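You operate a simulated robot arm through the tools that you are given. There is no shell and no other tool.

You run a simulated robot arm. Do the job below in one go: nothing can be reset, and whatever is moved stays where it is left.

TASK
Warm the sample mould up to the heat on the yellow card.
Fine: lid shut and clamped first; set the heat knob, switch the heater on and wait for the green lamp.
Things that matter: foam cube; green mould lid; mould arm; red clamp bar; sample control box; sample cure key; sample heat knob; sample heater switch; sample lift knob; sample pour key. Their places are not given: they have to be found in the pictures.

The check looks at the end state, three seconds after you hand in, the way a careful person would. Anything else that was tipped, shoved, dropped, spilled or broken makes it a failure. Lids that push on must go on centred and level and be pressed home; caps that screw on are set level and turned clockwise until they are tight.

THE ROBOT
A 7-joint arm with a two-finger parallel gripper, fixed in place. Base frame: the origin is at the foot of the arm, x ahead of it, y to its left, z up; the work surface is at about z = 0. Units: cm, degrees, N and s.
With the tool pointing down near the work surface it reaches from about 26 to 68 cm from the base axis. Its first joint turns from -166.0 to 166.0 degrees. Payload 2.5 kg.
The tool frame sits at the grasp point between the pads (the TCP): z along the fingers, y along the line on which they close. The tips reach 3 cm beyond it. Largest opening 9.4 cm; finger width 2.8, thickness 1; the body of the gripper, 5 by 9.6 cm, starts 5.5 cm behind the TCP.
Orientation is told as [roll, pitch, yaw] about the base's x, y, z axes, in that order, counted from this pose: with the fingers straight down and closing along the base's y, the tool's x points along the base's -x, its y along +y and its z along -z.

THE INTERFACE
- The arm moves only by the tool send_rows. Its argument "deltas" is a list of rows, each a list of 6 numbers: the shift along the tool's x, y, z in mm, then the turn, a rotation vector about the tool's x, y, z in degrees. In form: [[tx, ty, tz, ax, ay, az], ...]. A call has 1 to 20 rows; each row is the pose to reach, as a shift and turn from the pose commanded when the call began, along the tool's axes at that moment. "fingers" is the gripper command, from -1 (fully open) to 1 (shut), values between in proportion, set as the call begins (left out, the last holds). Each row takes 0.2 s and may step no farther than 5 cm and 8.6 degrees from the row before; otherwise, or with a gripper value out of range, the whole call is refused. A pose out of reach is approached as far as the arm can. The call stops where the force on the tool passes 50 N (or 10 N more than at its start, if that is more) or the arm is blocked; 0.2 s more then pass. Each finger travels about 7.2 cm/s and halts on what it meets, pressing with about 28 N; the grip force reading is that of the motor and also rises with nothing between the fingers. The clock runs only during rows and for 0.2 s after the last one: add rows that repeat a pose to give the fingers time. It gives the time, the measured TCP pose, the force on the tool (base axes), the opening and the grip force at its end, in the units of the frame above (readings bear some noise), with the torque about the TCP (base axes, N m) and any sound that the robot's microphone picked up.
- Cameras (640 x 400 px; columns grow to the right, rows downward): "scene" is fixed at [40.22, -50.13, 64.52]; the picture's right is [0.92, -0.38, 0.00], its down [-0.27, -0.65, -0.71] and it looks along [0.27, 0.65, -0.71] (base axes); focal length 358 px, centre (320, 200). "wrist" rides on the gripper at [7.6, 1.4, -10.2] in the tool frame; the picture's right is [-0.18, 0.98, 0.00], its down [-0.75, -0.14, -0.64] and it looks along [-0.63, -0.12, 0.77] (tool axes); focal length 243 px, centre (320, 200).
- grab_frame(camera): a new picture of that camera. No time passes.
- probe_pixels(camera, pixels): for up to 12 pixels [column, row] of the newest picture of that camera ("zoom" is the newest enlarged one), the place [x, y, z] in the base frame of the surface seen there, good to about 0.2 cm. No time passes.
- zoom(camera, box): a new picture of the part [left, top, right, bottom] of that camera's present view, enlarged. No time passes.
- finish_job(): hands the job in; it is judged then, once.

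Leave the gripper open and the arm clear of the work at the hand-in unless told otherwise.

The tools are called by a JSON object that holds its "fn" and its "kwargs". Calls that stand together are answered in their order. send_rows: Moves the arm, as the interface text tells. Its arguments: {"type":"object","properties":{"deltas":{"type":"array","items":{"type":"array","items":{"type":"number"}}},"fingers":{"type":"number"}},"required":["deltas"]} The other tools are called the same way: grab_frame (camera) takes a picture; probe_pixels (camera, pixels) gives the place of the surface under pixels of a picture; zoom (camera, box) takes an enlarged picture of a part of a camera's view; finish_job () hands the job in.

At the start:

```text
time_s: 0.0
eef_pos: [40.38, 0.45, 32.2]
tcp_rot: [-0.1, 0.0, 0.0]
force: [0.8, 0.1, -0.2]
ft_torque: [0.03, -0.03, 0.02]
grip_width: 9.39
grasp_force: 0.1
```

scene: 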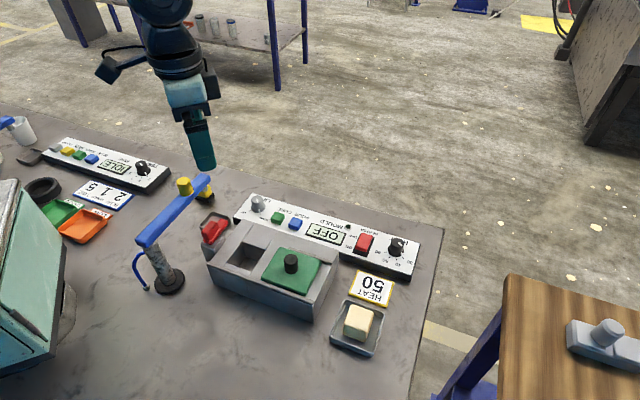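
wrist: 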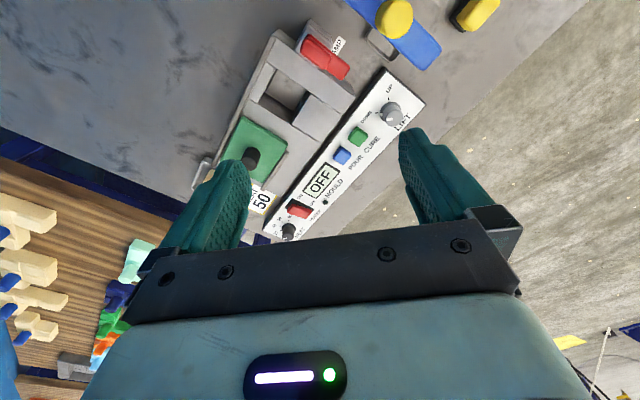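

I see the control box at about (325,235) in the scene picture, with the mould, the green lid, a yellow card reading "HEAT 50", and a foam cube in a tray. I'll zoom in on each of these.

{"fn": "zoom", "kwargs": {"camera": "scene", "box": [190, 180, 430, 330]}}

{"fn": "zoom", "kwargs": {"camera": "scene", "box": [310, 215, 430, 290]}}

{"fn": "zoom", "kwargs": {"camera": "wrist", "box": [180, 0, 460, 250]}}

```text
2.67 times, centred on (310, 255) of scene
```

zoom: 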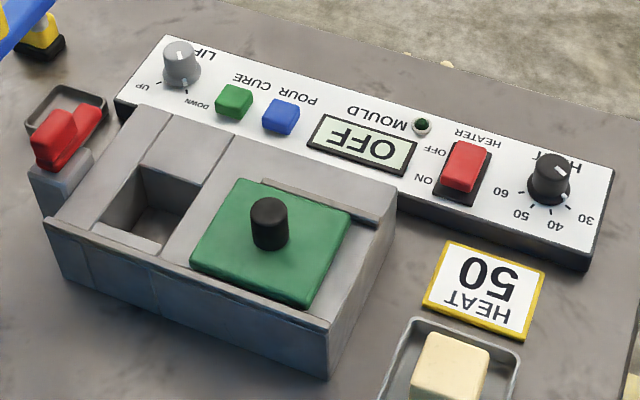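

```text
5.33 times, centred on (370, 252) of scene
```

zoom: 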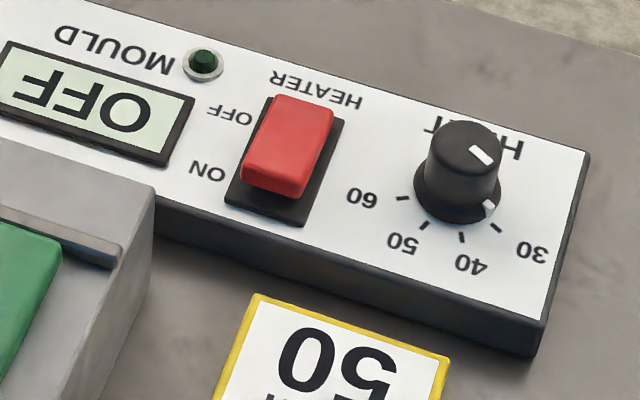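

```text
1.60 times, centred on (320, 125) of wrist
```

zoom: 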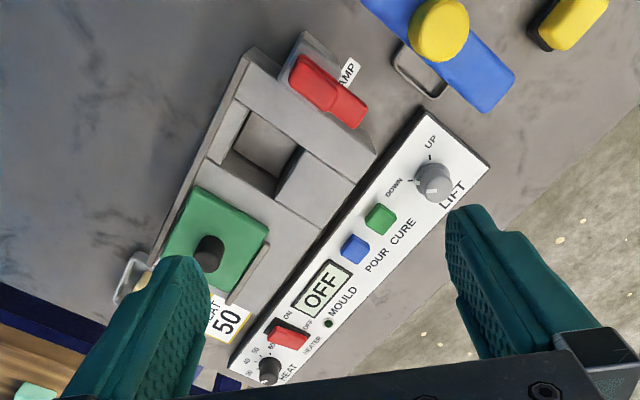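

The lid looks like it slides on rails, with the cavity open at its left. The red clamp sits at the left end. I'll probe the main features for coordinates.

{"fn": "zoom", "kwargs": {"camera": "scene", "box": [190, 190, 350, 330]}}

{"fn": "probe_pixels", "kwargs": {"camera": "scene", "pixels": [[291, 257], [291, 264], [279, 248], [320, 260], [305, 294], [262, 281], [245, 257], [212, 265], [315, 302], [338, 255], [240, 222], [213, 228]]}}

{"fn": "probe_pixels", "kwargs": {"camera": "scene", "pixels": [[397, 243], [360, 243], [366, 236], [362, 249], [245, 197], [413, 245], [405, 278], [348, 227], [325, 234], [258, 204], [360, 322], [190, 185]]}}

```text
2.86 times, centred on (270, 260) of scene
```

zoom: 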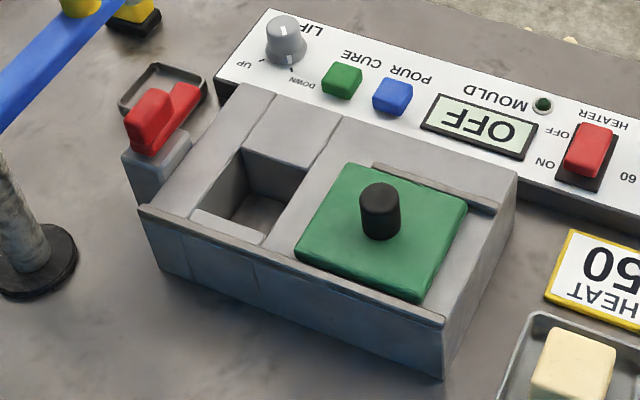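

```text
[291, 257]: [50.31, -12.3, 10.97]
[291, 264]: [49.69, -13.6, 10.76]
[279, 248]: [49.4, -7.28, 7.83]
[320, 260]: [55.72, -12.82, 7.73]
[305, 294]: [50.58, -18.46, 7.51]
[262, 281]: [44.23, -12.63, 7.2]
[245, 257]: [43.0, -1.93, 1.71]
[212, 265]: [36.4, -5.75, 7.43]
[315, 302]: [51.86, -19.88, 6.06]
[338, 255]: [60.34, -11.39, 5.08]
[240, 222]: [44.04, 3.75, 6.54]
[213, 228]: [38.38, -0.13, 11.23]
```

```text
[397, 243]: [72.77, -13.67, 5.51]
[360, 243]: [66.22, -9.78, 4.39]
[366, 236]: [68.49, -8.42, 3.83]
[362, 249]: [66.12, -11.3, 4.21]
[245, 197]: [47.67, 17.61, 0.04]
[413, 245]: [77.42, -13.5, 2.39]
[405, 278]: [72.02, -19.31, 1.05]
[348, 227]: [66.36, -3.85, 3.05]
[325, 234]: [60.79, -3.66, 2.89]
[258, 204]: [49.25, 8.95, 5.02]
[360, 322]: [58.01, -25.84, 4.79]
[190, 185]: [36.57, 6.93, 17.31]
```

The lid knob is near (50,-13) and the heat knob near (72.8,-13.7). Now I'll zoom tightly on the clamp, the heat knob and the cavity.

{"fn": "zoom", "kwargs": {"camera": "scene", "box": [190, 195, 270, 245]}}

{"fn": "zoom", "kwargs": {"camera": "scene", "box": [372, 225, 420, 255]}}

{"fn": "zoom", "kwargs": {"camera": "wrist", "box": [270, 10, 366, 70]}}

{"fn": "zoom", "kwargs": {"camera": "wrist", "box": [220, 60, 332, 130]}}

{"fn": "zoom", "kwargs": {"camera": "scene", "box": [100, 150, 228, 300]}}

```text
8.00 times, centred on (230, 220) of scene
```

zoom: 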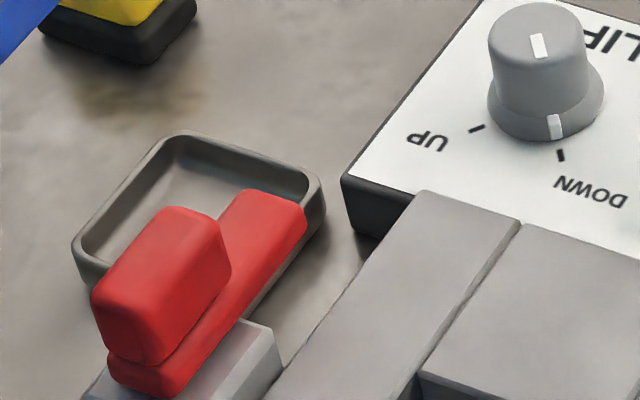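

```text
13.33 times, centred on (396, 240) of scene
```

zoom: 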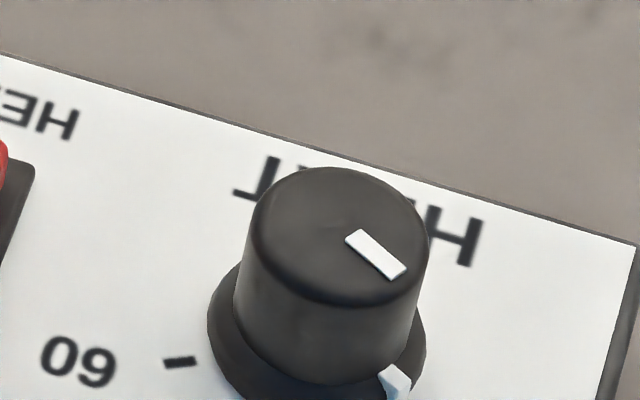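

```text
6.67 times, centred on (318, 40) of wrist
```

zoom: 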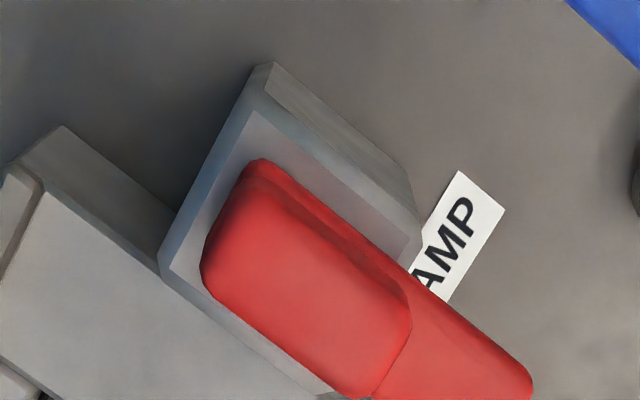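

```text
5.71 times, centred on (276, 95) of wrist
```

zoom: 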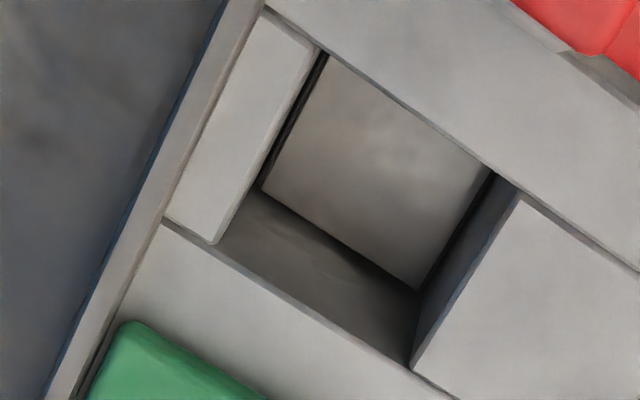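

```text
2.67 times, centred on (164, 225) of scene
```

zoom: 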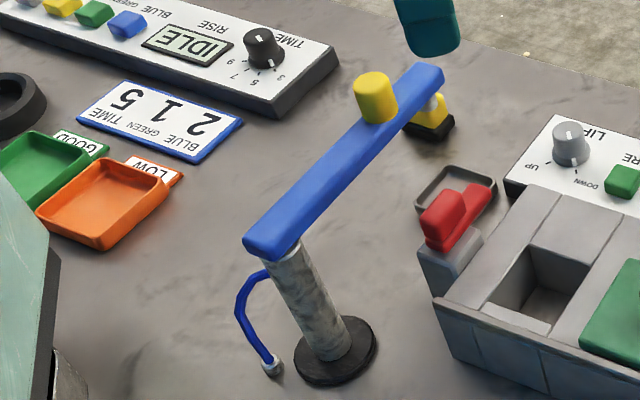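

The clamp appears to be a red bar with a raised grip block over its pivot, pointing away from the mould. I'll probe the mould arm, clamp and cavity geometry.

{"fn": "probe_pixels", "kwargs": {"camera": "scene", "pixels": [[148, 238], [205, 179], [195, 190], [168, 226], [184, 185], [170, 285], [140, 285], [226, 222], [220, 216], [205, 237], [213, 243], [222, 243]]}}

{"fn": "probe_pixels", "kwargs": {"camera": "scene", "pixels": [[242, 240], [268, 249], [251, 277], [225, 268], [247, 270], [254, 228], [220, 262], [209, 264], [313, 303], [290, 250], [332, 264], [250, 265]]}}

{"fn": "probe_pixels", "kwargs": {"camera": "wrist", "pixels": [[310, 36], [325, 55], [345, 72], [330, 68], [310, 52], [303, 28], [250, 158], [283, 100], [264, 88], [305, 108], [283, 80], [340, 145]]}}

```text
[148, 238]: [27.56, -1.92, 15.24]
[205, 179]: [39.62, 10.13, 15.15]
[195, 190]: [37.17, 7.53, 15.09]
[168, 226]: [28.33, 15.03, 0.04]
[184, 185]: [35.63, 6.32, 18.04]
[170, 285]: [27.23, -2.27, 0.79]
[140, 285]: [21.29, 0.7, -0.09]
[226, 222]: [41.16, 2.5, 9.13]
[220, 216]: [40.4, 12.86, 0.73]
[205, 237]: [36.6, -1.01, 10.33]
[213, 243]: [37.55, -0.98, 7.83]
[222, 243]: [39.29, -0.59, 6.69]
```

```text
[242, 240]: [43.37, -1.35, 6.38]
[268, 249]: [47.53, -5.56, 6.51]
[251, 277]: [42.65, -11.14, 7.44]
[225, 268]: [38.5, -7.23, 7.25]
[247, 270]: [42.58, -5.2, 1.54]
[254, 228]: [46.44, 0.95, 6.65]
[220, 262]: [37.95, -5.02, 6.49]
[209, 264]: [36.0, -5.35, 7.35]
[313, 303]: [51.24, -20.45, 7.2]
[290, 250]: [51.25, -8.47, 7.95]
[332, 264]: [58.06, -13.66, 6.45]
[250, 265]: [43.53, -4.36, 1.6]
```

```text
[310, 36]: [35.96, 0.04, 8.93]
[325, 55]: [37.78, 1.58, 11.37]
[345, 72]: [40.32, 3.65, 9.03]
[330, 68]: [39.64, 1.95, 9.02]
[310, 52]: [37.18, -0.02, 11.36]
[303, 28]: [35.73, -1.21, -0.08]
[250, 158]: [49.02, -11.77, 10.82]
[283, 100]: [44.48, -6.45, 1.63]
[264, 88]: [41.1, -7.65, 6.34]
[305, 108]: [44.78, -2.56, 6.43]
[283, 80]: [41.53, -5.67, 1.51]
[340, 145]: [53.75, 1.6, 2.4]
```

Block top is at z≈6.45, rail tops at 7.4, lid top at 7.8 and lid knob top at 11. The clamp block top is at 11.4, and the mould's long axis runs roughly -45°. I'll move the wrist camera closer over the mould to measure better, staying clear of the blue arm (z up to 18).

{"fn": "send_rows", "kwargs": {"deltas": [[17, -10, 30, 0, 0, 0], [34, -21, 60, 0, 0, 0], [50, -32, 90, 0, 0, 0], [67, -42, 120, 0, 0, 0], [67, -42, 120, 0, 0, 0]]}}

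{"fn": "grab_frame", "kwargs": {"camera": "wrist"}}

{"fn": "grab_frame", "kwargs": {"camera": "scene"}}

```text
time_s: 1.2
eef_pos: [33.62, -3.82, 20.26]
tcp_rot: [0.0, 0.1, 0.0]
force: [0.1, -0.3, 0.5]
ft_torque: [0.03, -0.02, -0.01]
grip_width: 9.41
grasp_force: 0.1
```

```text
taken
```

wrist: 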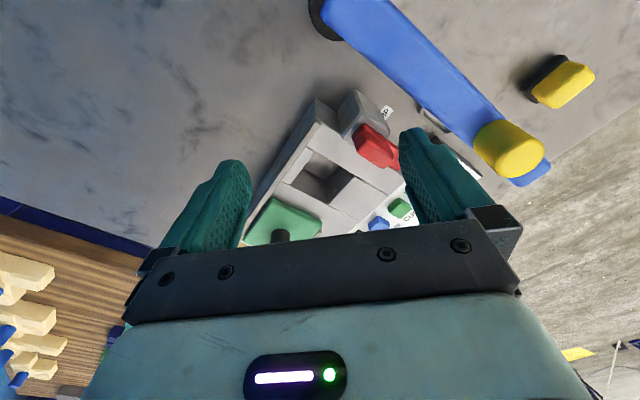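

```text
taken
```

scene: 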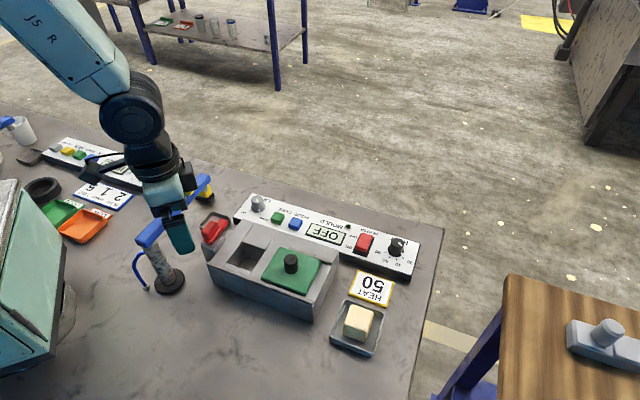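

The mould is now at about (310,170) in the wrist view. I'll zoom on the clamp and cavity.

{"fn": "zoom", "kwargs": {"camera": "wrist", "box": [320, 80, 416, 140]}}

{"fn": "zoom", "kwargs": {"camera": "wrist", "box": [240, 90, 416, 245]}}

{"fn": "probe_pixels", "kwargs": {"camera": "zoom", "pixels": [[163, 38], [205, 28], [313, 190], [318, 205], [253, 295], [145, 240], [140, 390], [215, 385], [340, 130], [365, 165], [85, 382], [500, 250]]}}

```text
6.67 times, centred on (368, 110) of wrist
```

zoom: 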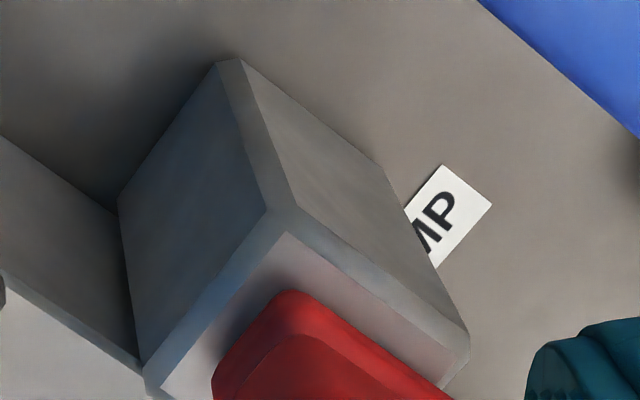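

```text
2.58 times, centred on (328, 168) of wrist
```

zoom: 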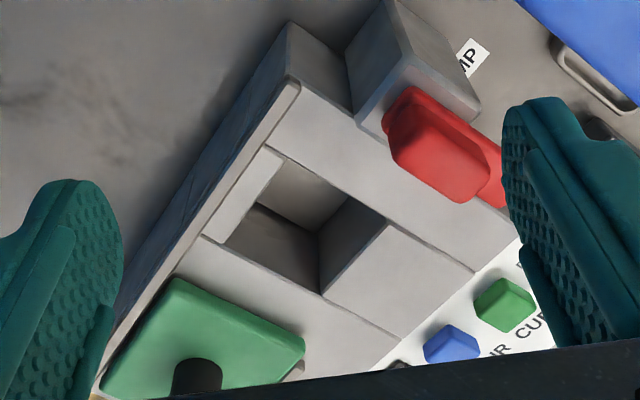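

```text
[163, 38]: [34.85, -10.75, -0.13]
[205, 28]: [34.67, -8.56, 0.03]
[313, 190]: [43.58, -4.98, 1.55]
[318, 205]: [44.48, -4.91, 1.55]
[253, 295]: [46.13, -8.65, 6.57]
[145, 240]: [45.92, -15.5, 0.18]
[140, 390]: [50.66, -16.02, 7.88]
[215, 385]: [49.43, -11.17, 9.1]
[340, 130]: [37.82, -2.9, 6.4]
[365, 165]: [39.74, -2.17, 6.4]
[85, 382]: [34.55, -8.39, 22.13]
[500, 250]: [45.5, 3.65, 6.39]
```

Now I'll probe the block corners, cavity rim and clamp block corners in this zoom.

{"fn": "probe_pixels", "kwargs": {"camera": "zoom", "pixels": [[292, 92], [507, 205], [285, 152], [382, 222], [325, 290], [225, 235], [174, 284], [298, 336], [108, 388], [290, 357], [203, 232], [402, 332]]}}

{"fn": "probe_pixels", "kwargs": {"camera": "zoom", "pixels": [[418, 98], [400, 135], [485, 165], [460, 190], [398, 115], [440, 140], [388, 120], [365, 108], [395, 75], [475, 108], [410, 80], [498, 190]]}}

```text
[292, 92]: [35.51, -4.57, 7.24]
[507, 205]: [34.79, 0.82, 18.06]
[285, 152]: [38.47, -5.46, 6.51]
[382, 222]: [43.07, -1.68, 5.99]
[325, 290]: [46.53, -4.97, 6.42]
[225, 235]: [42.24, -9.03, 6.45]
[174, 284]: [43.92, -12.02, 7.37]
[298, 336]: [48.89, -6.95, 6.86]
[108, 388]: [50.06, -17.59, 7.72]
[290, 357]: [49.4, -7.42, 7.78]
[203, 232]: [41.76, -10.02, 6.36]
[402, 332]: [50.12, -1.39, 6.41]
```

```text
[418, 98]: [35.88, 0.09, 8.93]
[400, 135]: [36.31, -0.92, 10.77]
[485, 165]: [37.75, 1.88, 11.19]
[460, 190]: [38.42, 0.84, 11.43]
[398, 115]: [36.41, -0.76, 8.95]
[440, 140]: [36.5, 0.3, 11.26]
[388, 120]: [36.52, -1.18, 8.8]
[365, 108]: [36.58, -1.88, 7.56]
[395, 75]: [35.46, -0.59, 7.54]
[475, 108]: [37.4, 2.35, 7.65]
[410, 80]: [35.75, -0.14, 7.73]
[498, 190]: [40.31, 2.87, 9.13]
```

Cavity centre comes out near (42.6,-5.3) and the lid centre near (49.8,-12.6). That is a slide of about 10 cm along (-0.71,+0.71). Next I need exact knob positions from the scene zoom.

{"fn": "zoom", "kwargs": {"camera": "scene", "box": [252, 235, 332, 285]}}

{"fn": "probe_pixels", "kwargs": {"camera": "zoom", "pixels": [[310, 170], [285, 165], [335, 165], [310, 155], [310, 185], [300, 175], [218, 105], [540, 195], [415, 455], [80, 330], [130, 230], [440, 300]]}}

```text
8.00 times, centred on (292, 260) of scene
```

zoom: 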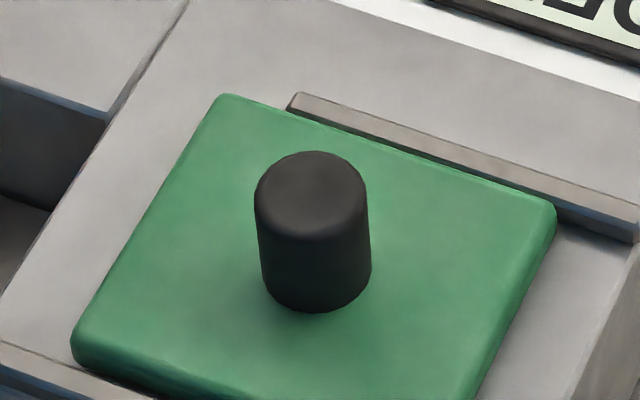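

```text
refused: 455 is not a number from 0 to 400
```

{"fn": "probe_pixels", "kwargs": {"camera": "zoom", "pixels": [[312, 190], [262, 190], [362, 190], [310, 160], [310, 220], [300, 175], [224, 100], [548, 208], [80, 340], [130, 230], [440, 300], [300, 105]]}}

```text
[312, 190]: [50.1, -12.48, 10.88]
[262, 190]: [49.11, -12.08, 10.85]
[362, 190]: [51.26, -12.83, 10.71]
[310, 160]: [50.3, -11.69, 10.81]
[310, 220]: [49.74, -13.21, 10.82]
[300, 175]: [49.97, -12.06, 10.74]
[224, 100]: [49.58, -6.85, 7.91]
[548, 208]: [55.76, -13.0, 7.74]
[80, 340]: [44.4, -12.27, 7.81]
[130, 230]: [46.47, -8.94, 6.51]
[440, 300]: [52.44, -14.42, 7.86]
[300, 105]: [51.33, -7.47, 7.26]
```

The lid knob is centred at (50.1,-12.5) with radius about 1.15 cm and top at 10.9. I'll move above it at z≈20, yaw +45° so the fingers close along the slide direction, and set the opening to about 6 cm.

{"fn": "send_rows", "kwargs": {"deltas": [[-28, -15, 0, 0, 0, -7.5], [-55, -29, 0, 0, 0, -15], [-83, -44, 0, 0, 0, -22.5], [-110, -58, 0, 0, 0, -30], [-138, -73, 0, 0, 0, -37.5], [-165, -87, 0, 0, 0, -45], [-165, -87, 0, 0, 0, -45]], "fingers": -0.28}}

{"fn": "grab_frame", "kwargs": {"camera": "wrist"}}

{"fn": "grab_frame", "kwargs": {"camera": "scene"}}

```text
time_s: 2.8
eef_pos: [50.18, -12.46, 20.2]
tcp_rot: [0.0, -0.1, 45.0]
force: [0.1, -0.5, 0.8]
ft_torque: [0.03, -0.04, -0.01]
grip_width: 6.05
grasp_force: 0.0
```

```text
taken
```

wrist: 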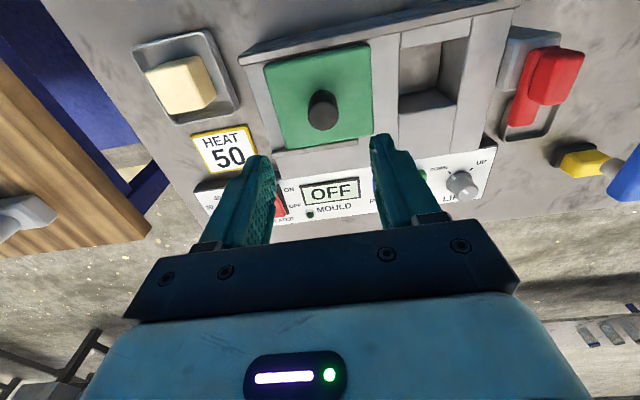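

```text
taken
```

scene: 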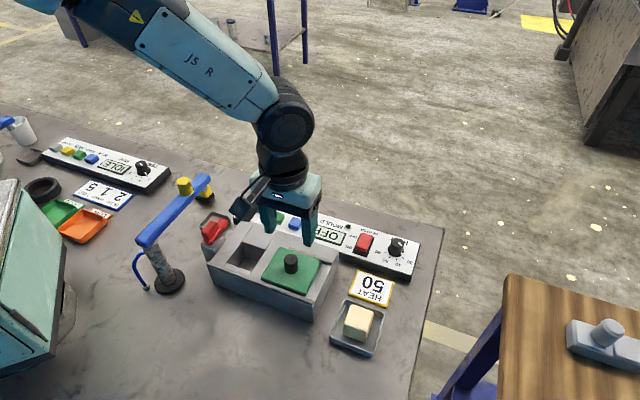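

Aligned above the lid knob. I'll descend to z≈11.3, putting the tips about 0.4 cm above the lid, then close.

{"fn": "send_rows", "kwargs": {"deltas": [[0, 0, 30, 0, 0, 0], [0, 0, 60, 0, 0, 0], [0, 0, 80, 0, 0, 0], [0, 0, 89, 0, 0, 0], [0, 0, 89, 0, 0, 0]]}}

{"fn": "grab_frame", "kwargs": {"camera": "wrist"}}

{"fn": "zoom", "kwargs": {"camera": "scene", "box": [220, 190, 348, 320]}}

```text
time_s: 4.0
eef_pos: [50.03, -12.52, 11.32]
tcp_rot: [0.0, 0.0, 45.0]
force: [-0.3, -0.8, 0.5]
ft_torque: [0.02, -0.02, -0.02]
grip_width: 6.03
grasp_force: 0.2
```

```text
taken
```

wrist: 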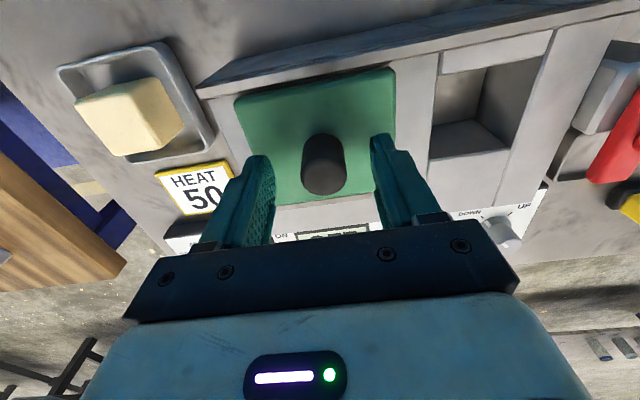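

```text
3.08 times, centred on (284, 255) of scene
```

zoom: 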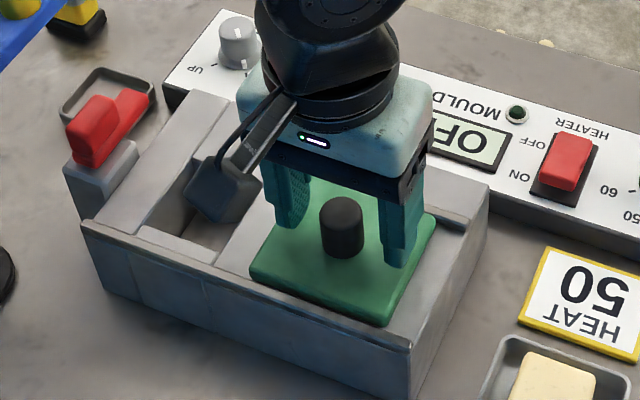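

The knob is between the fingers, so I'll close them.

{"fn": "send_rows", "kwargs": {"deltas": [[0, 0, 0, 0, 0, 0], [0, 0, 0, 0, 0, 0], [0, 0, 0, 0, 0, 0]], "fingers": 1}}

{"fn": "grab_frame", "kwargs": {"camera": "wrist"}}

```text
time_s: 4.8
eef_pos: [49.97, -12.22, 11.35]
tcp_rot: [0.2, 0.1, 45.0]
force: [-19.2, 14.0, 9.7]
ft_torque: [-0.86, -0.34, -0.06]
grip_width: 2.54
grasp_force: 45.0
```

```text
taken
```

wrist: 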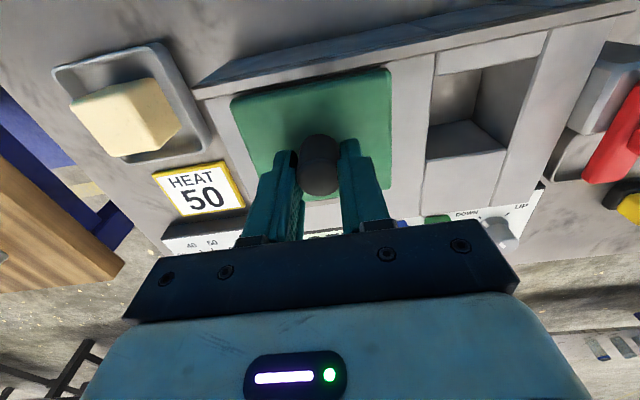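

Gripped, width 2.54. Tool +y is the slide direction (-0.71,+0.71). I'll slide 20 mm first and check the force.

{"fn": "send_rows", "kwargs": {"deltas": [[0, 5, 0, 0, 0, 0], [0, 10, 0, 0, 0, 0], [0, 15, 0, 0, 0, 0], [0, 20, 0, 0, 0, 0]]}}

{"fn": "zoom", "kwargs": {"camera": "scene", "box": [220, 190, 348, 320]}}

```text
time_s: 5.8
eef_pos: [48.72, -11.18, 11.31]
tcp_rot: [0.0, 0.0, 44.9]
force: [-0.7, -1.6, -1.8]
ft_torque: [1.21, -0.37, -0.18]
grip_width: 2.51
grasp_force: 44.8
```

```text
3.08 times, centred on (284, 255) of scene
```

zoom: 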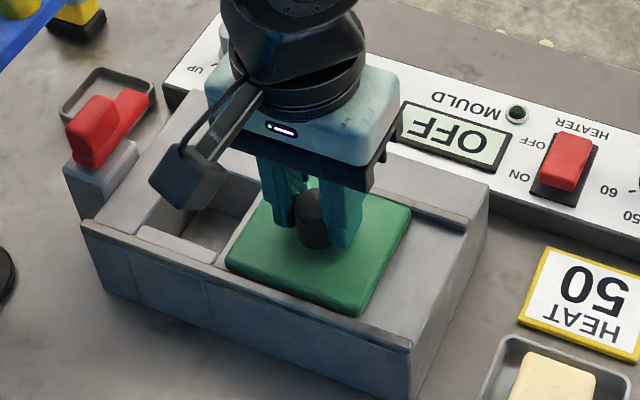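

It slides freely. I'll slide another 70 mm.

{"fn": "send_rows", "kwargs": {"deltas": [[0, 10, 0, 0, 0, 0], [0, 20, 0, 0, 0, 0], [0, 30, 0, 0, 0, 0], [0, 40, 0, 0, 0, 0], [0, 50, 0, 0, 0, 0], [0, 60, 0, 0, 0, 0], [0, 70, 0, 0, 0, 0]]}}

{"fn": "zoom", "kwargs": {"camera": "scene", "box": [180, 180, 332, 320]}}

{"fn": "grab_frame", "kwargs": {"camera": "wrist"}}

```text
time_s: 7.4
eef_pos: [43.79, -6.11, 11.38]
tcp_rot: [0.0, -0.1, 45.0]
force: [-5.4, -5.4, 13.6]
ft_torque: [0.21, 0.72, -0.01]
grip_width: 2.55
grasp_force: 45.2
```

```text
2.86 times, centred on (256, 250) of scene
```

zoom: 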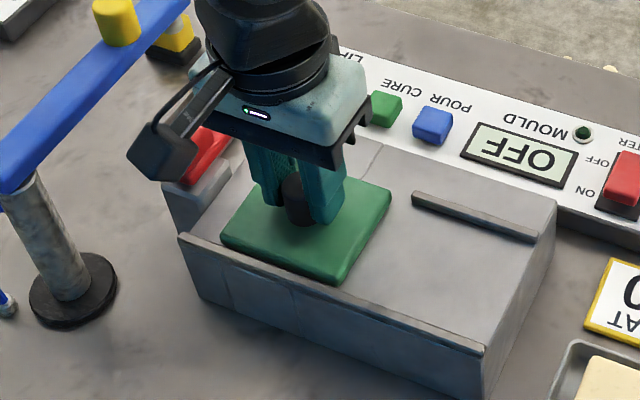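

```text
taken
```

wrist: 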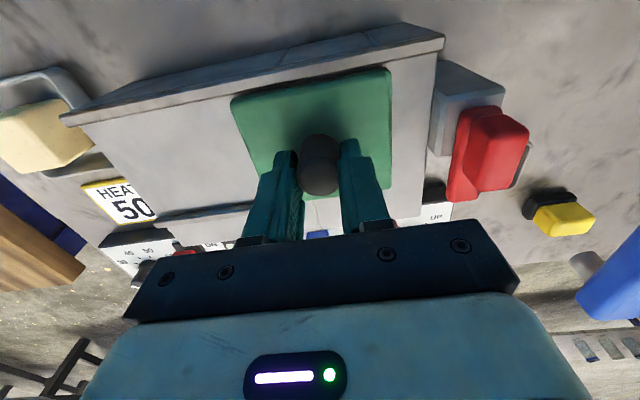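

The lid is almost over the cavity, with about 1.4 cm remaining by my measurements. I'll continue in small steps and watch for an end stop.

{"fn": "send_rows", "kwargs": {"deltas": [[0, 3, 0, 0, 0, 0], [0, 6, 0, 0, 0, 0], [0, 9, 0, 0, 0, 0], [0, 11, 0, 0, 0, 0]]}}

{"fn": "zoom", "kwargs": {"camera": "scene", "box": [180, 180, 332, 320]}}

```text
time_s: 8.4
eef_pos: [42.97, -5.31, 11.28]
tcp_rot: [0.0, 0.0, 45.0]
force: [-4.1, -2.3, 18.8]
ft_torque: [0.05, 0.86, -0.01]
grip_width: 2.54
grasp_force: 44.8
```

```text
2.86 times, centred on (256, 250) of scene
```

zoom: 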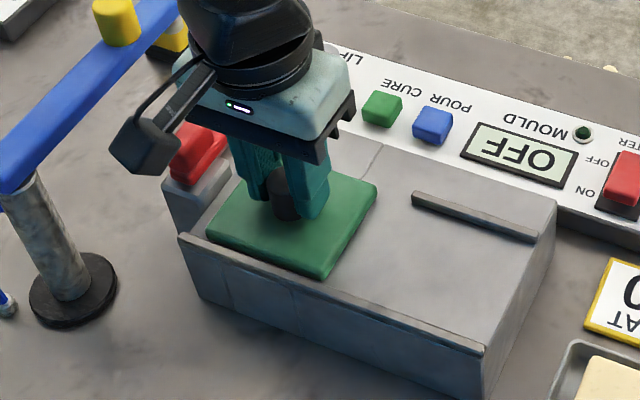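

Now about 0.3 cm from centred. I'll move 3 mm more and check the force.

{"fn": "send_rows", "kwargs": {"deltas": [[0, 1.5, 0, 0, 0, 0], [0, 3, 0, 0, 0, 0], [0, 3, 0, 0, 0, 0]]}}

{"fn": "grab_frame", "kwargs": {"camera": "wrist"}}

{"fn": "grab_frame", "kwargs": {"camera": "scene"}}

```text
time_s: 9.2
eef_pos: [43.0, -5.18, 11.34]
tcp_rot: [-0.1, 0.0, 45.0]
force: [3.8, -11.9, 7.0]
ft_torque: [-0.24, 0.9, 0.15]
grip_width: 2.55
grasp_force: 45.1
```

```text
taken
```

wrist: 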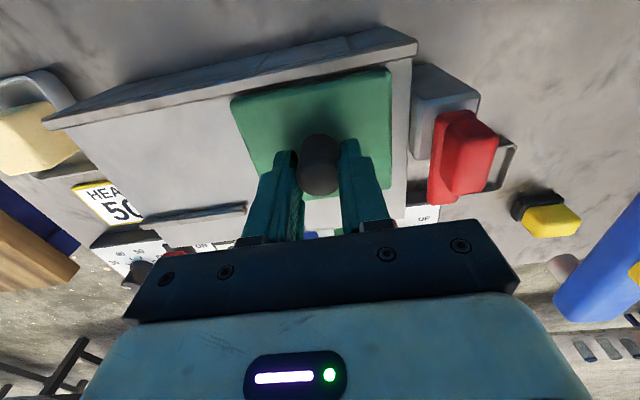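

```text
taken
```

scene: 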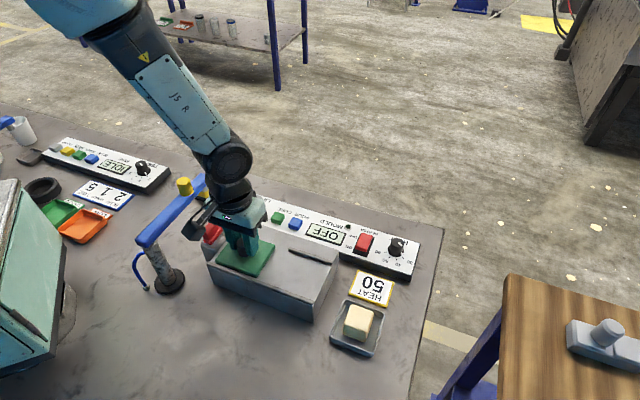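

It barely moved and the opposing force rose to about 11 N, which suggests the end stop. I'll push 3 mm more to confirm it is home.

{"fn": "send_rows", "kwargs": {"deltas": [[0, 1.5, 0, 0, 0, 0], [0, 3, 0, 0, 0, 0], [0, 3, 0, 0, 0, 0]]}}

```text
time_s: 10.0
eef_pos: [42.96, -5.15, 11.31]
tcp_rot: [-0.4, -0.2, 44.8]
force: [28.2, -34.0, -16.5]
ft_torque: [0.63, -0.6, 0.17]
grip_width: 2.52
grasp_force: 44.9
```

Firm stop at 44 N, so the lid is fully shut. I'll back off the command 4.5 mm to unload it, then open to about 5 cm.

{"fn": "send_rows", "kwargs": {"deltas": [[0, -2.5, 0, 0, 0, 0], [0, -4.5, 0, 0, 0, 0], [0, -4.5, 0, 0, 0, 0]]}}

{"fn": "send_rows", "kwargs": {"deltas": [[0, 0, 0, 0, 0, 0], [0, 0, 0, 0, 0, 0], [0, 0, 0, 0, 0, 0]], "fingers": -0.15}}

{"fn": "grab_frame", "kwargs": {"camera": "wrist"}}

```text
time_s: 10.8
eef_pos: [42.88, -5.17, 11.44]
tcp_rot: [0.1, 0.1, 45.1]
force: [6.3, -14.8, 8.4]
ft_torque: [-0.97, -0.41, -0.1]
grip_width: 2.55
grasp_force: 45.1
```

```text
time_s: 11.6
eef_pos: [42.85, -5.24, 11.3]
tcp_rot: [0.1, 0.0, 45.0]
force: [0.8, -0.2, 0.7]
ft_torque: [0.02, 0.02, -0.02]
grip_width: 5.42
grasp_force: 0.1
```

```text
taken
```

wrist: 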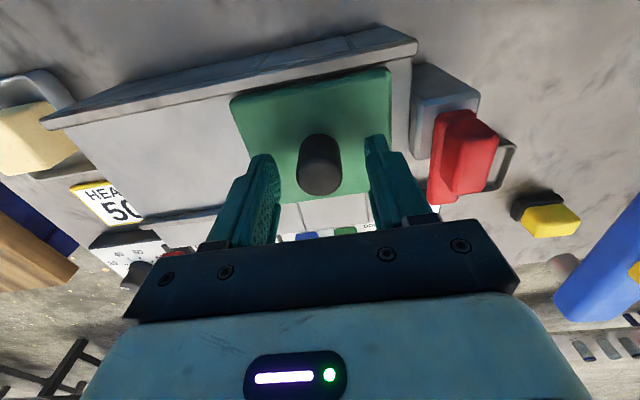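

Released, and the lid stayed. I'll rise to z≈22.

{"fn": "send_rows", "kwargs": {"deltas": [[0, 0, -20, 0, 0, 0], [0, 0, -50, 0, 0, 0], [0, 0, -80, 0, 0, 0], [0, 0, -110, 0, 0, 0], [0, 0, -110, 0, 0, 0]]}}

{"fn": "grab_frame", "kwargs": {"camera": "wrist"}}

{"fn": "zoom", "kwargs": {"camera": "wrist", "box": [352, 40, 480, 120]}}

{"fn": "zoom", "kwargs": {"camera": "scene", "box": [180, 180, 332, 320]}}

```text
time_s: 12.8
eef_pos: [42.86, -5.23, 22.21]
tcp_rot: [0.1, -0.1, 44.9]
force: [-0.9, 0.4, 0.2]
ft_torque: [0.02, -0.01, -0.01]
grip_width: 5.4
grasp_force: 0.2
```

```text
taken
```

wrist: 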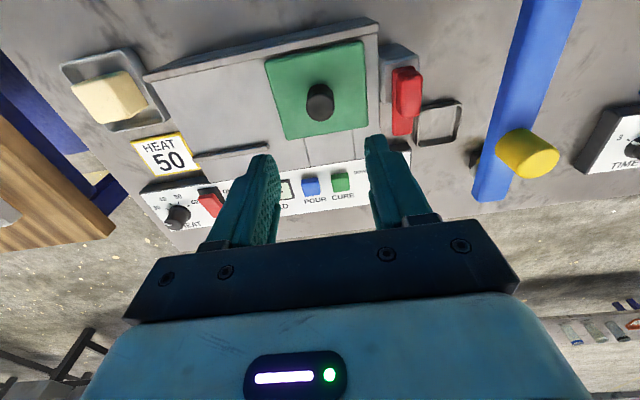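

```text
5.00 times, centred on (416, 80) of wrist
```

zoom: 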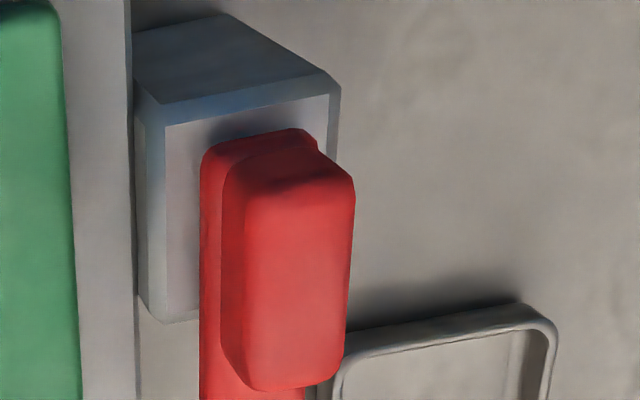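

```text
2.86 times, centred on (256, 250) of scene
```

zoom: 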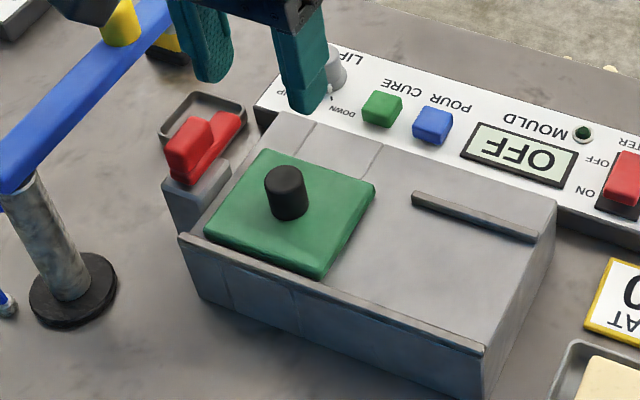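

The lid is shut over the cavity. I'll probe the clamp handle and pedestal in a fresh wrist zoom.

{"fn": "zoom", "kwargs": {"camera": "wrist", "box": [352, 40, 480, 120]}}

{"fn": "probe_pixels", "kwargs": {"camera": "zoom", "pixels": [[255, 200], [345, 195], [340, 365], [260, 370], [300, 280], [305, 190], [295, 380], [185, 150], [175, 300], [215, 155], [210, 350], [320, 110]]}}

{"fn": "zoom", "kwargs": {"camera": "wrist", "box": [352, 70, 480, 150]}}

{"fn": "probe_pixels", "kwargs": {"camera": "zoom", "pixels": [[205, 310], [285, 315], [245, 280], [205, 60], [200, 200], [225, 330], [280, 240]]}}

```text
5.00 times, centred on (416, 80) of wrist
```

zoom: 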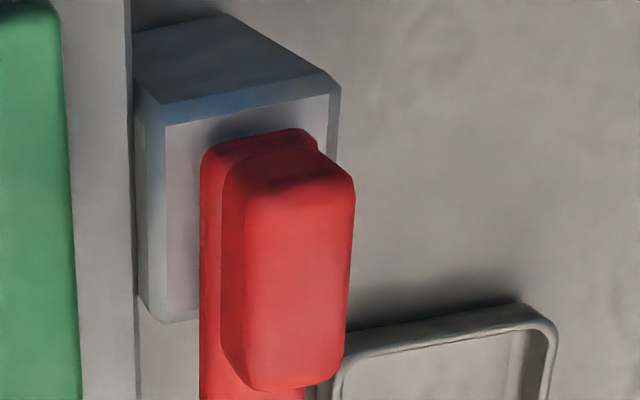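

```text
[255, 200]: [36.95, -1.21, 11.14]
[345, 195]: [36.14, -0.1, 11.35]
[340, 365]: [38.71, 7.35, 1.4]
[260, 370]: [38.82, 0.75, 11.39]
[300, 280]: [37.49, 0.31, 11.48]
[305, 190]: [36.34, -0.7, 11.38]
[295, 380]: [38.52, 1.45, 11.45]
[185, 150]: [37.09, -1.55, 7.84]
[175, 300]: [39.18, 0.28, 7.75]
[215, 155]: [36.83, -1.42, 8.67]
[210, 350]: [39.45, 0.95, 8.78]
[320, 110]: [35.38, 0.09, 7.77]
```

```text
5.00 times, centred on (416, 110) of wrist
```

zoom: 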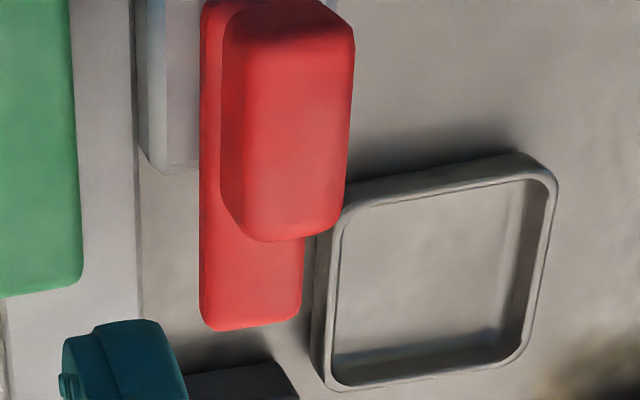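

```text
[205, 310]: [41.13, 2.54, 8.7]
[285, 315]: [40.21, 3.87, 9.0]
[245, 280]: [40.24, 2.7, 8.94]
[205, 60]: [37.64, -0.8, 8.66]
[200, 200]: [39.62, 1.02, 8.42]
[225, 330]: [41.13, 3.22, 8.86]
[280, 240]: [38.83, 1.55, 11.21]
```

Clamp handle is centred about (37.45,0.25) with top at 11.4, and the bar end is at (40.7,3.3). The blue arm and its yellow knob are close, so I'll probe their edges.

{"fn": "probe_pixels", "kwargs": {"camera": "wrist", "pixels": [[520, 20], [505, 95], [490, 150], [476, 198], [508, 198], [500, 150], [515, 130], [530, 155], [540, 170], [550, 160], [560, 70], [507, 140]]}}

{"fn": "grab_frame", "kwargs": {"camera": "scene"}}

{"fn": "probe_pixels", "kwargs": {"camera": "scene", "pixels": [[183, 181], [183, 186], [178, 183], [190, 183], [190, 195], [165, 222], [150, 240], [140, 238], [205, 176], [210, 183]]}}

```text
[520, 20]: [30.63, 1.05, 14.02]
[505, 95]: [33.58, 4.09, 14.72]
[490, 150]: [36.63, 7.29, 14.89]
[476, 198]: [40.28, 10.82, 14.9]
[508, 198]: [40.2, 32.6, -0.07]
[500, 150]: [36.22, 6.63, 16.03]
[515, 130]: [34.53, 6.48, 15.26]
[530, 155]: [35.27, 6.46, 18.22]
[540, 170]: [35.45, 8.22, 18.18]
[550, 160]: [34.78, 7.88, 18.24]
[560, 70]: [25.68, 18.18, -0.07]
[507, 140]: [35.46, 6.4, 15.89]
```

```text
taken
```

scene: 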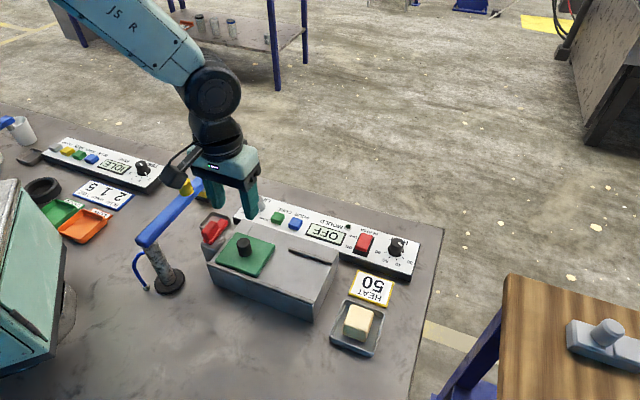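

```text
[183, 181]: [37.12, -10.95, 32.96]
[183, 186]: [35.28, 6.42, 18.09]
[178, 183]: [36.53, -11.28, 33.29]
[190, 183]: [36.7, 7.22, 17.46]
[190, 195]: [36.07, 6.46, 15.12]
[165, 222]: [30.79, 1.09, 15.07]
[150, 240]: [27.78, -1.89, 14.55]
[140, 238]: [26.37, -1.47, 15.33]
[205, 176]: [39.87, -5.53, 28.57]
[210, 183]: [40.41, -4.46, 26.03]
```

The blue arm's near edge is 5.4 cm from the clamp pivot, and the yellow knob (top 18.2) is 7.3 cm away. There's enough clearance. I'll move above the clamp handle with the opening at about 3.5 cm.

{"fn": "send_rows", "kwargs": {"deltas": [[0, 25, 0, 0, 0, 0], [0, 50, 0, 0, 0, 0], [0, 77, 0, 0, 0, 0], [0, 77, 0, 0, 0, 0], [0, 77, 30, 0, 0, 0], [0, 77, 60, 0, 0, 0], [0, 77, 60, 0, 0, 0]], "fingers": 0.25}}

{"fn": "grab_frame", "kwargs": {"camera": "wrist"}}

{"fn": "zoom", "kwargs": {"camera": "scene", "box": [140, 150, 292, 290]}}

```text
time_s: 14.4
eef_pos: [37.46, 0.17, 16.36]
tcp_rot: [0.0, 0.1, 44.9]
force: [-0.2, -0.4, 0.6]
ft_torque: [-0.01, 0.0, 0.01]
grip_width: 3.56
grasp_force: 0.0
```

```text
taken
```

wrist: 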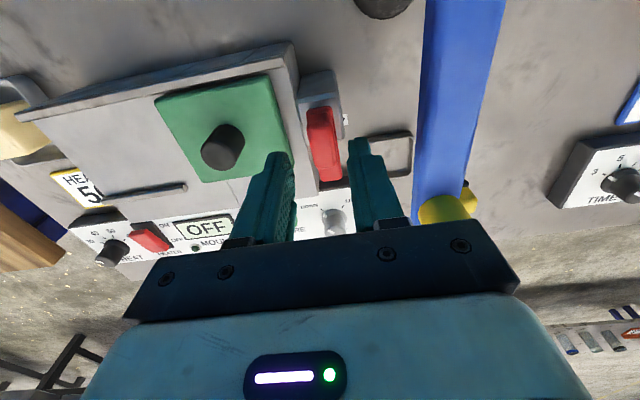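

```text
2.86 times, centred on (216, 220) of scene
```

zoom: 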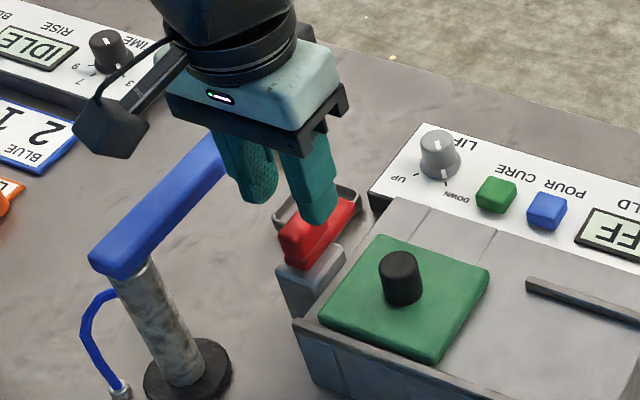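

Aligned with the handle. I'll descend to z≈12.4, which puts the tips about 0.4 above the bar.

{"fn": "send_rows", "kwargs": {"deltas": [[0, 0, 15, 0, 0, 0], [0, 0, 28, 0, 0, 0], [0, 0, 40, 0, 0, 0], [0, 0, 40, 0, 0, 0]]}}

{"fn": "grab_frame", "kwargs": {"camera": "wrist"}}

{"fn": "zoom", "kwargs": {"camera": "scene", "box": [140, 150, 292, 290]}}

```text
time_s: 15.4
eef_pos: [37.54, 0.1, 12.32]
tcp_rot: [0.0, 0.1, 45.0]
force: [0.4, -0.5, 0.5]
ft_torque: [0.0, 0.02, 0.0]
grip_width: 3.53
grasp_force: 0.1
```

```text
taken
```

wrist: 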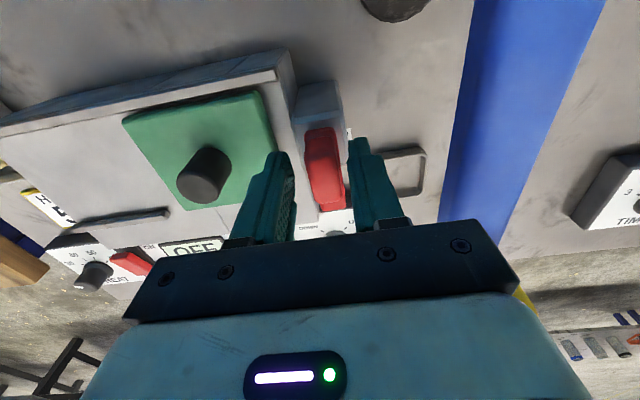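

```text
2.86 times, centred on (216, 220) of scene
```

zoom: 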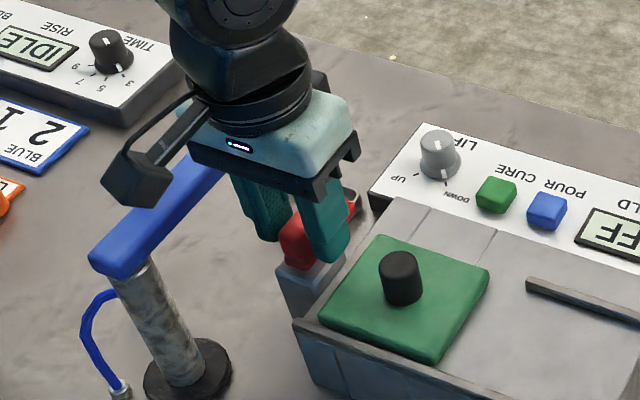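

Straddling the handle. I'll close on it.

{"fn": "send_rows", "kwargs": {"deltas": [[0, 0, 0, 0, 0, 0], [0, 0, 0, 0, 0, 0], [0, 0, 0, 0, 0, 0]], "fingers": 1}}

{"fn": "grab_frame", "kwargs": {"camera": "wrist"}}

```text
time_s: 16.2
eef_pos: [37.41, 0.27, 12.23]
tcp_rot: [0.0, 0.1, 45.2]
force: [-15.0, 16.6, 7.9]
ft_torque: [0.1, 0.05, -0.03]
grip_width: 1.79
grasp_force: 44.6
```

```text
taken
```

wrist: 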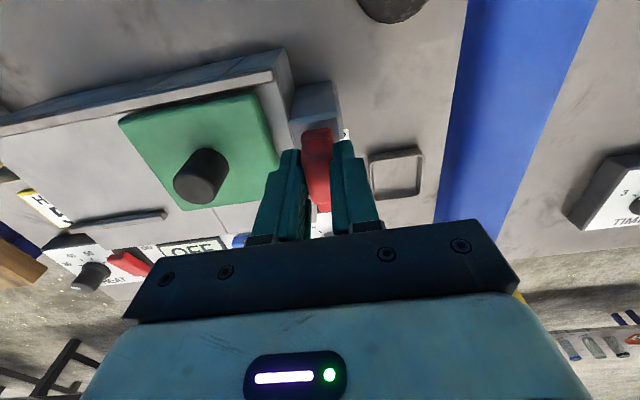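

Gripped with width 1.79. I'll twist clockwise (seen from above) by 16° first and check the forces for pivot offset.

{"fn": "send_rows", "kwargs": {"deltas": [[0, 2, 0, 0, 0, 4], [0, 2, 0, 0, 0, 8], [0, 2, 0, 0, 0, 12], [0, 2, 0, 0, 0, 16], [0, 2, 0, 0, 0, 16]]}}

{"fn": "grab_frame", "kwargs": {"camera": "wrist"}}

{"fn": "zoom", "kwargs": {"camera": "scene", "box": [140, 150, 292, 290]}}

```text
time_s: 17.4
eef_pos: [37.32, 0.35, 12.2]
tcp_rot: [-0.1, 0.0, 28.8]
force: [4.8, -0.6, -19.6]
ft_torque: [0.15, -0.13, 0.0]
grip_width: 1.79
grasp_force: 44.8
```

```text
taken
```

wrist: 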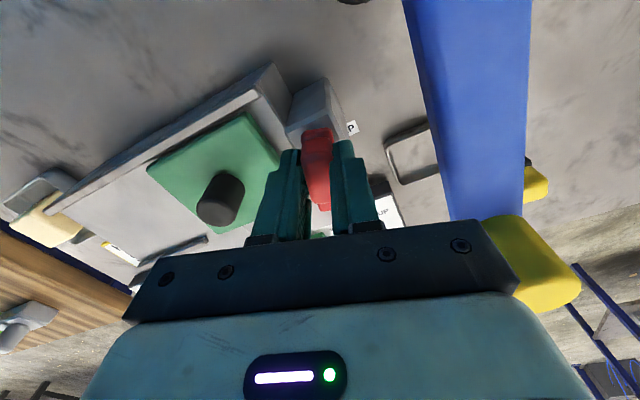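

```text
2.86 times, centred on (216, 220) of scene
```

zoom: 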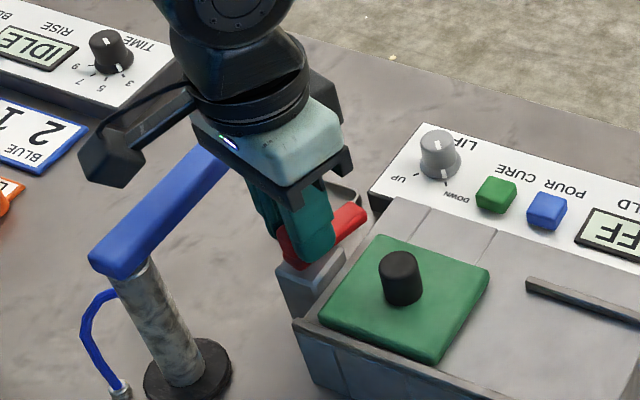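

The bar is turning with the grip. The yellow knob stays clear. I'll continue the twist.

{"fn": "send_rows", "kwargs": {"deltas": [[0, 0, 0, 0, 0, 6], [0, 0, 0, 0, 0, 12], [0, 0, 0, 0, 0, 18], [0, 0, 0, 0, 0, 24], [0, 0, 0, 0, 0, 30], [0, 0, 0, 0, 0, 30]]}}

{"fn": "zoom", "kwargs": {"camera": "scene", "box": [140, 150, 292, 290]}}

```text
time_s: 18.4
eef_pos: [37.38, 0.18, 12.28]
tcp_rot: [-0.2, -0.1, 6.7]
force: [3.9, 0.4, -7.7]
ft_torque: [0.11, 0.66, -0.02]
grip_width: 1.77
grasp_force: 44.9
stopped in row 4: the force on the tool passed its limit at 51 N (the readings are from after the stop); the commanded pose is now the measured one
```

```text
2.86 times, centred on (216, 220) of scene
```

zoom: 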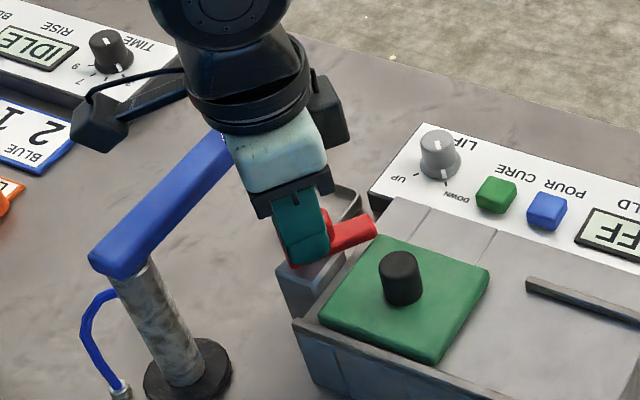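

The twist stopped at yaw 6.7° when the force passed 50 N. I'll check whether the bar is touching the lid corner or I'm off the pivot.

{"fn": "zoom", "kwargs": {"camera": "scene", "box": [196, 200, 276, 250]}}

{"fn": "grab_frame", "kwargs": {"camera": "wrist"}}

{"fn": "zoom", "kwargs": {"camera": "wrist", "box": [190, 90, 430, 240]}}

```text
8.00 times, centred on (236, 225) of scene
```

zoom: 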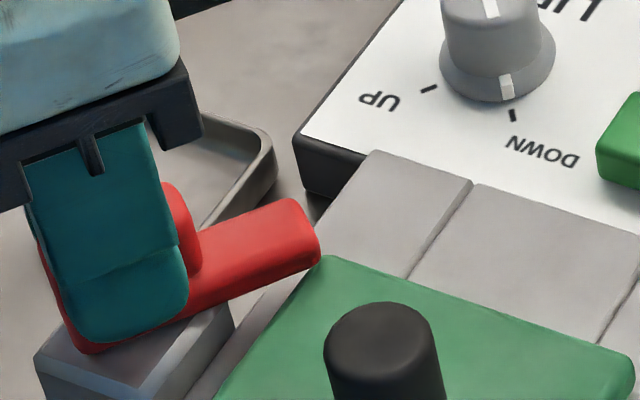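

```text
taken
```

wrist: 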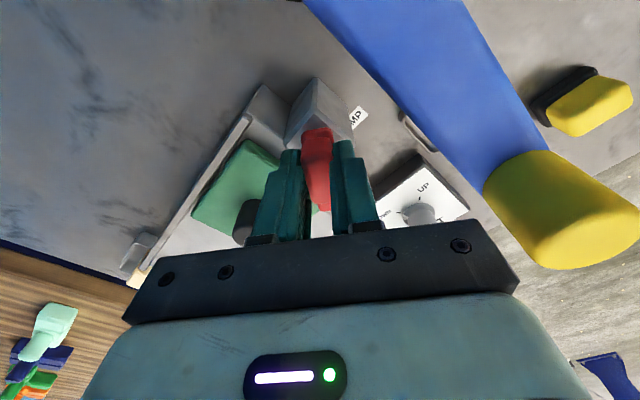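

```text
2.67 times, centred on (310, 165) of wrist
```

zoom: 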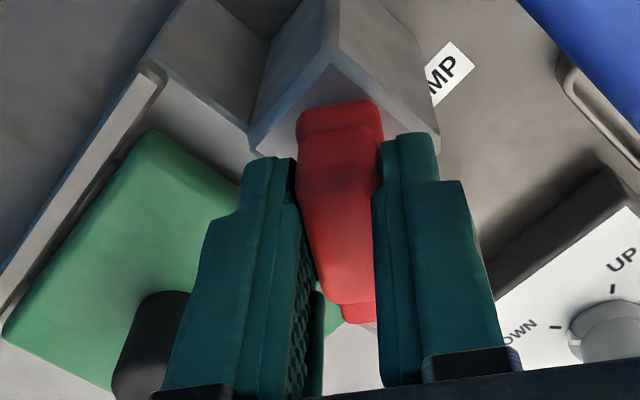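

The bar end is at the lid corner. The stop reset the commanded pose, so I'll continue in small steps and read the force direction.

{"fn": "send_rows", "kwargs": {"deltas": [[0, 0, 0, 0, 0, 2], [0, 0, 0, 0, 0, 4], [0, 0, 0, 0, 0, 4]]}}

{"fn": "send_rows", "kwargs": {"deltas": [[0, 0, 0, 0, 0, 2], [0, 0, 0, 0, 0, 4], [0, 0, 0, 0, 0, 4]]}}

```text
time_s: 19.2
eef_pos: [37.37, 0.29, 12.36]
tcp_rot: [0.0, -0.1, 2.8]
force: [6.4, -2.6, -16.5]
ft_torque: [0.18, 0.41, 0.01]
grip_width: 1.78
grasp_force: 44.7
```

```text
time_s: 20.0
eef_pos: [37.34, 0.25, 12.24]
tcp_rot: [-0.1, -0.1, -1.3]
force: [6.9, -4.6, -21.5]
ft_torque: [0.09, -0.16, 0.02]
grip_width: 1.76
grasp_force: 45.5
```

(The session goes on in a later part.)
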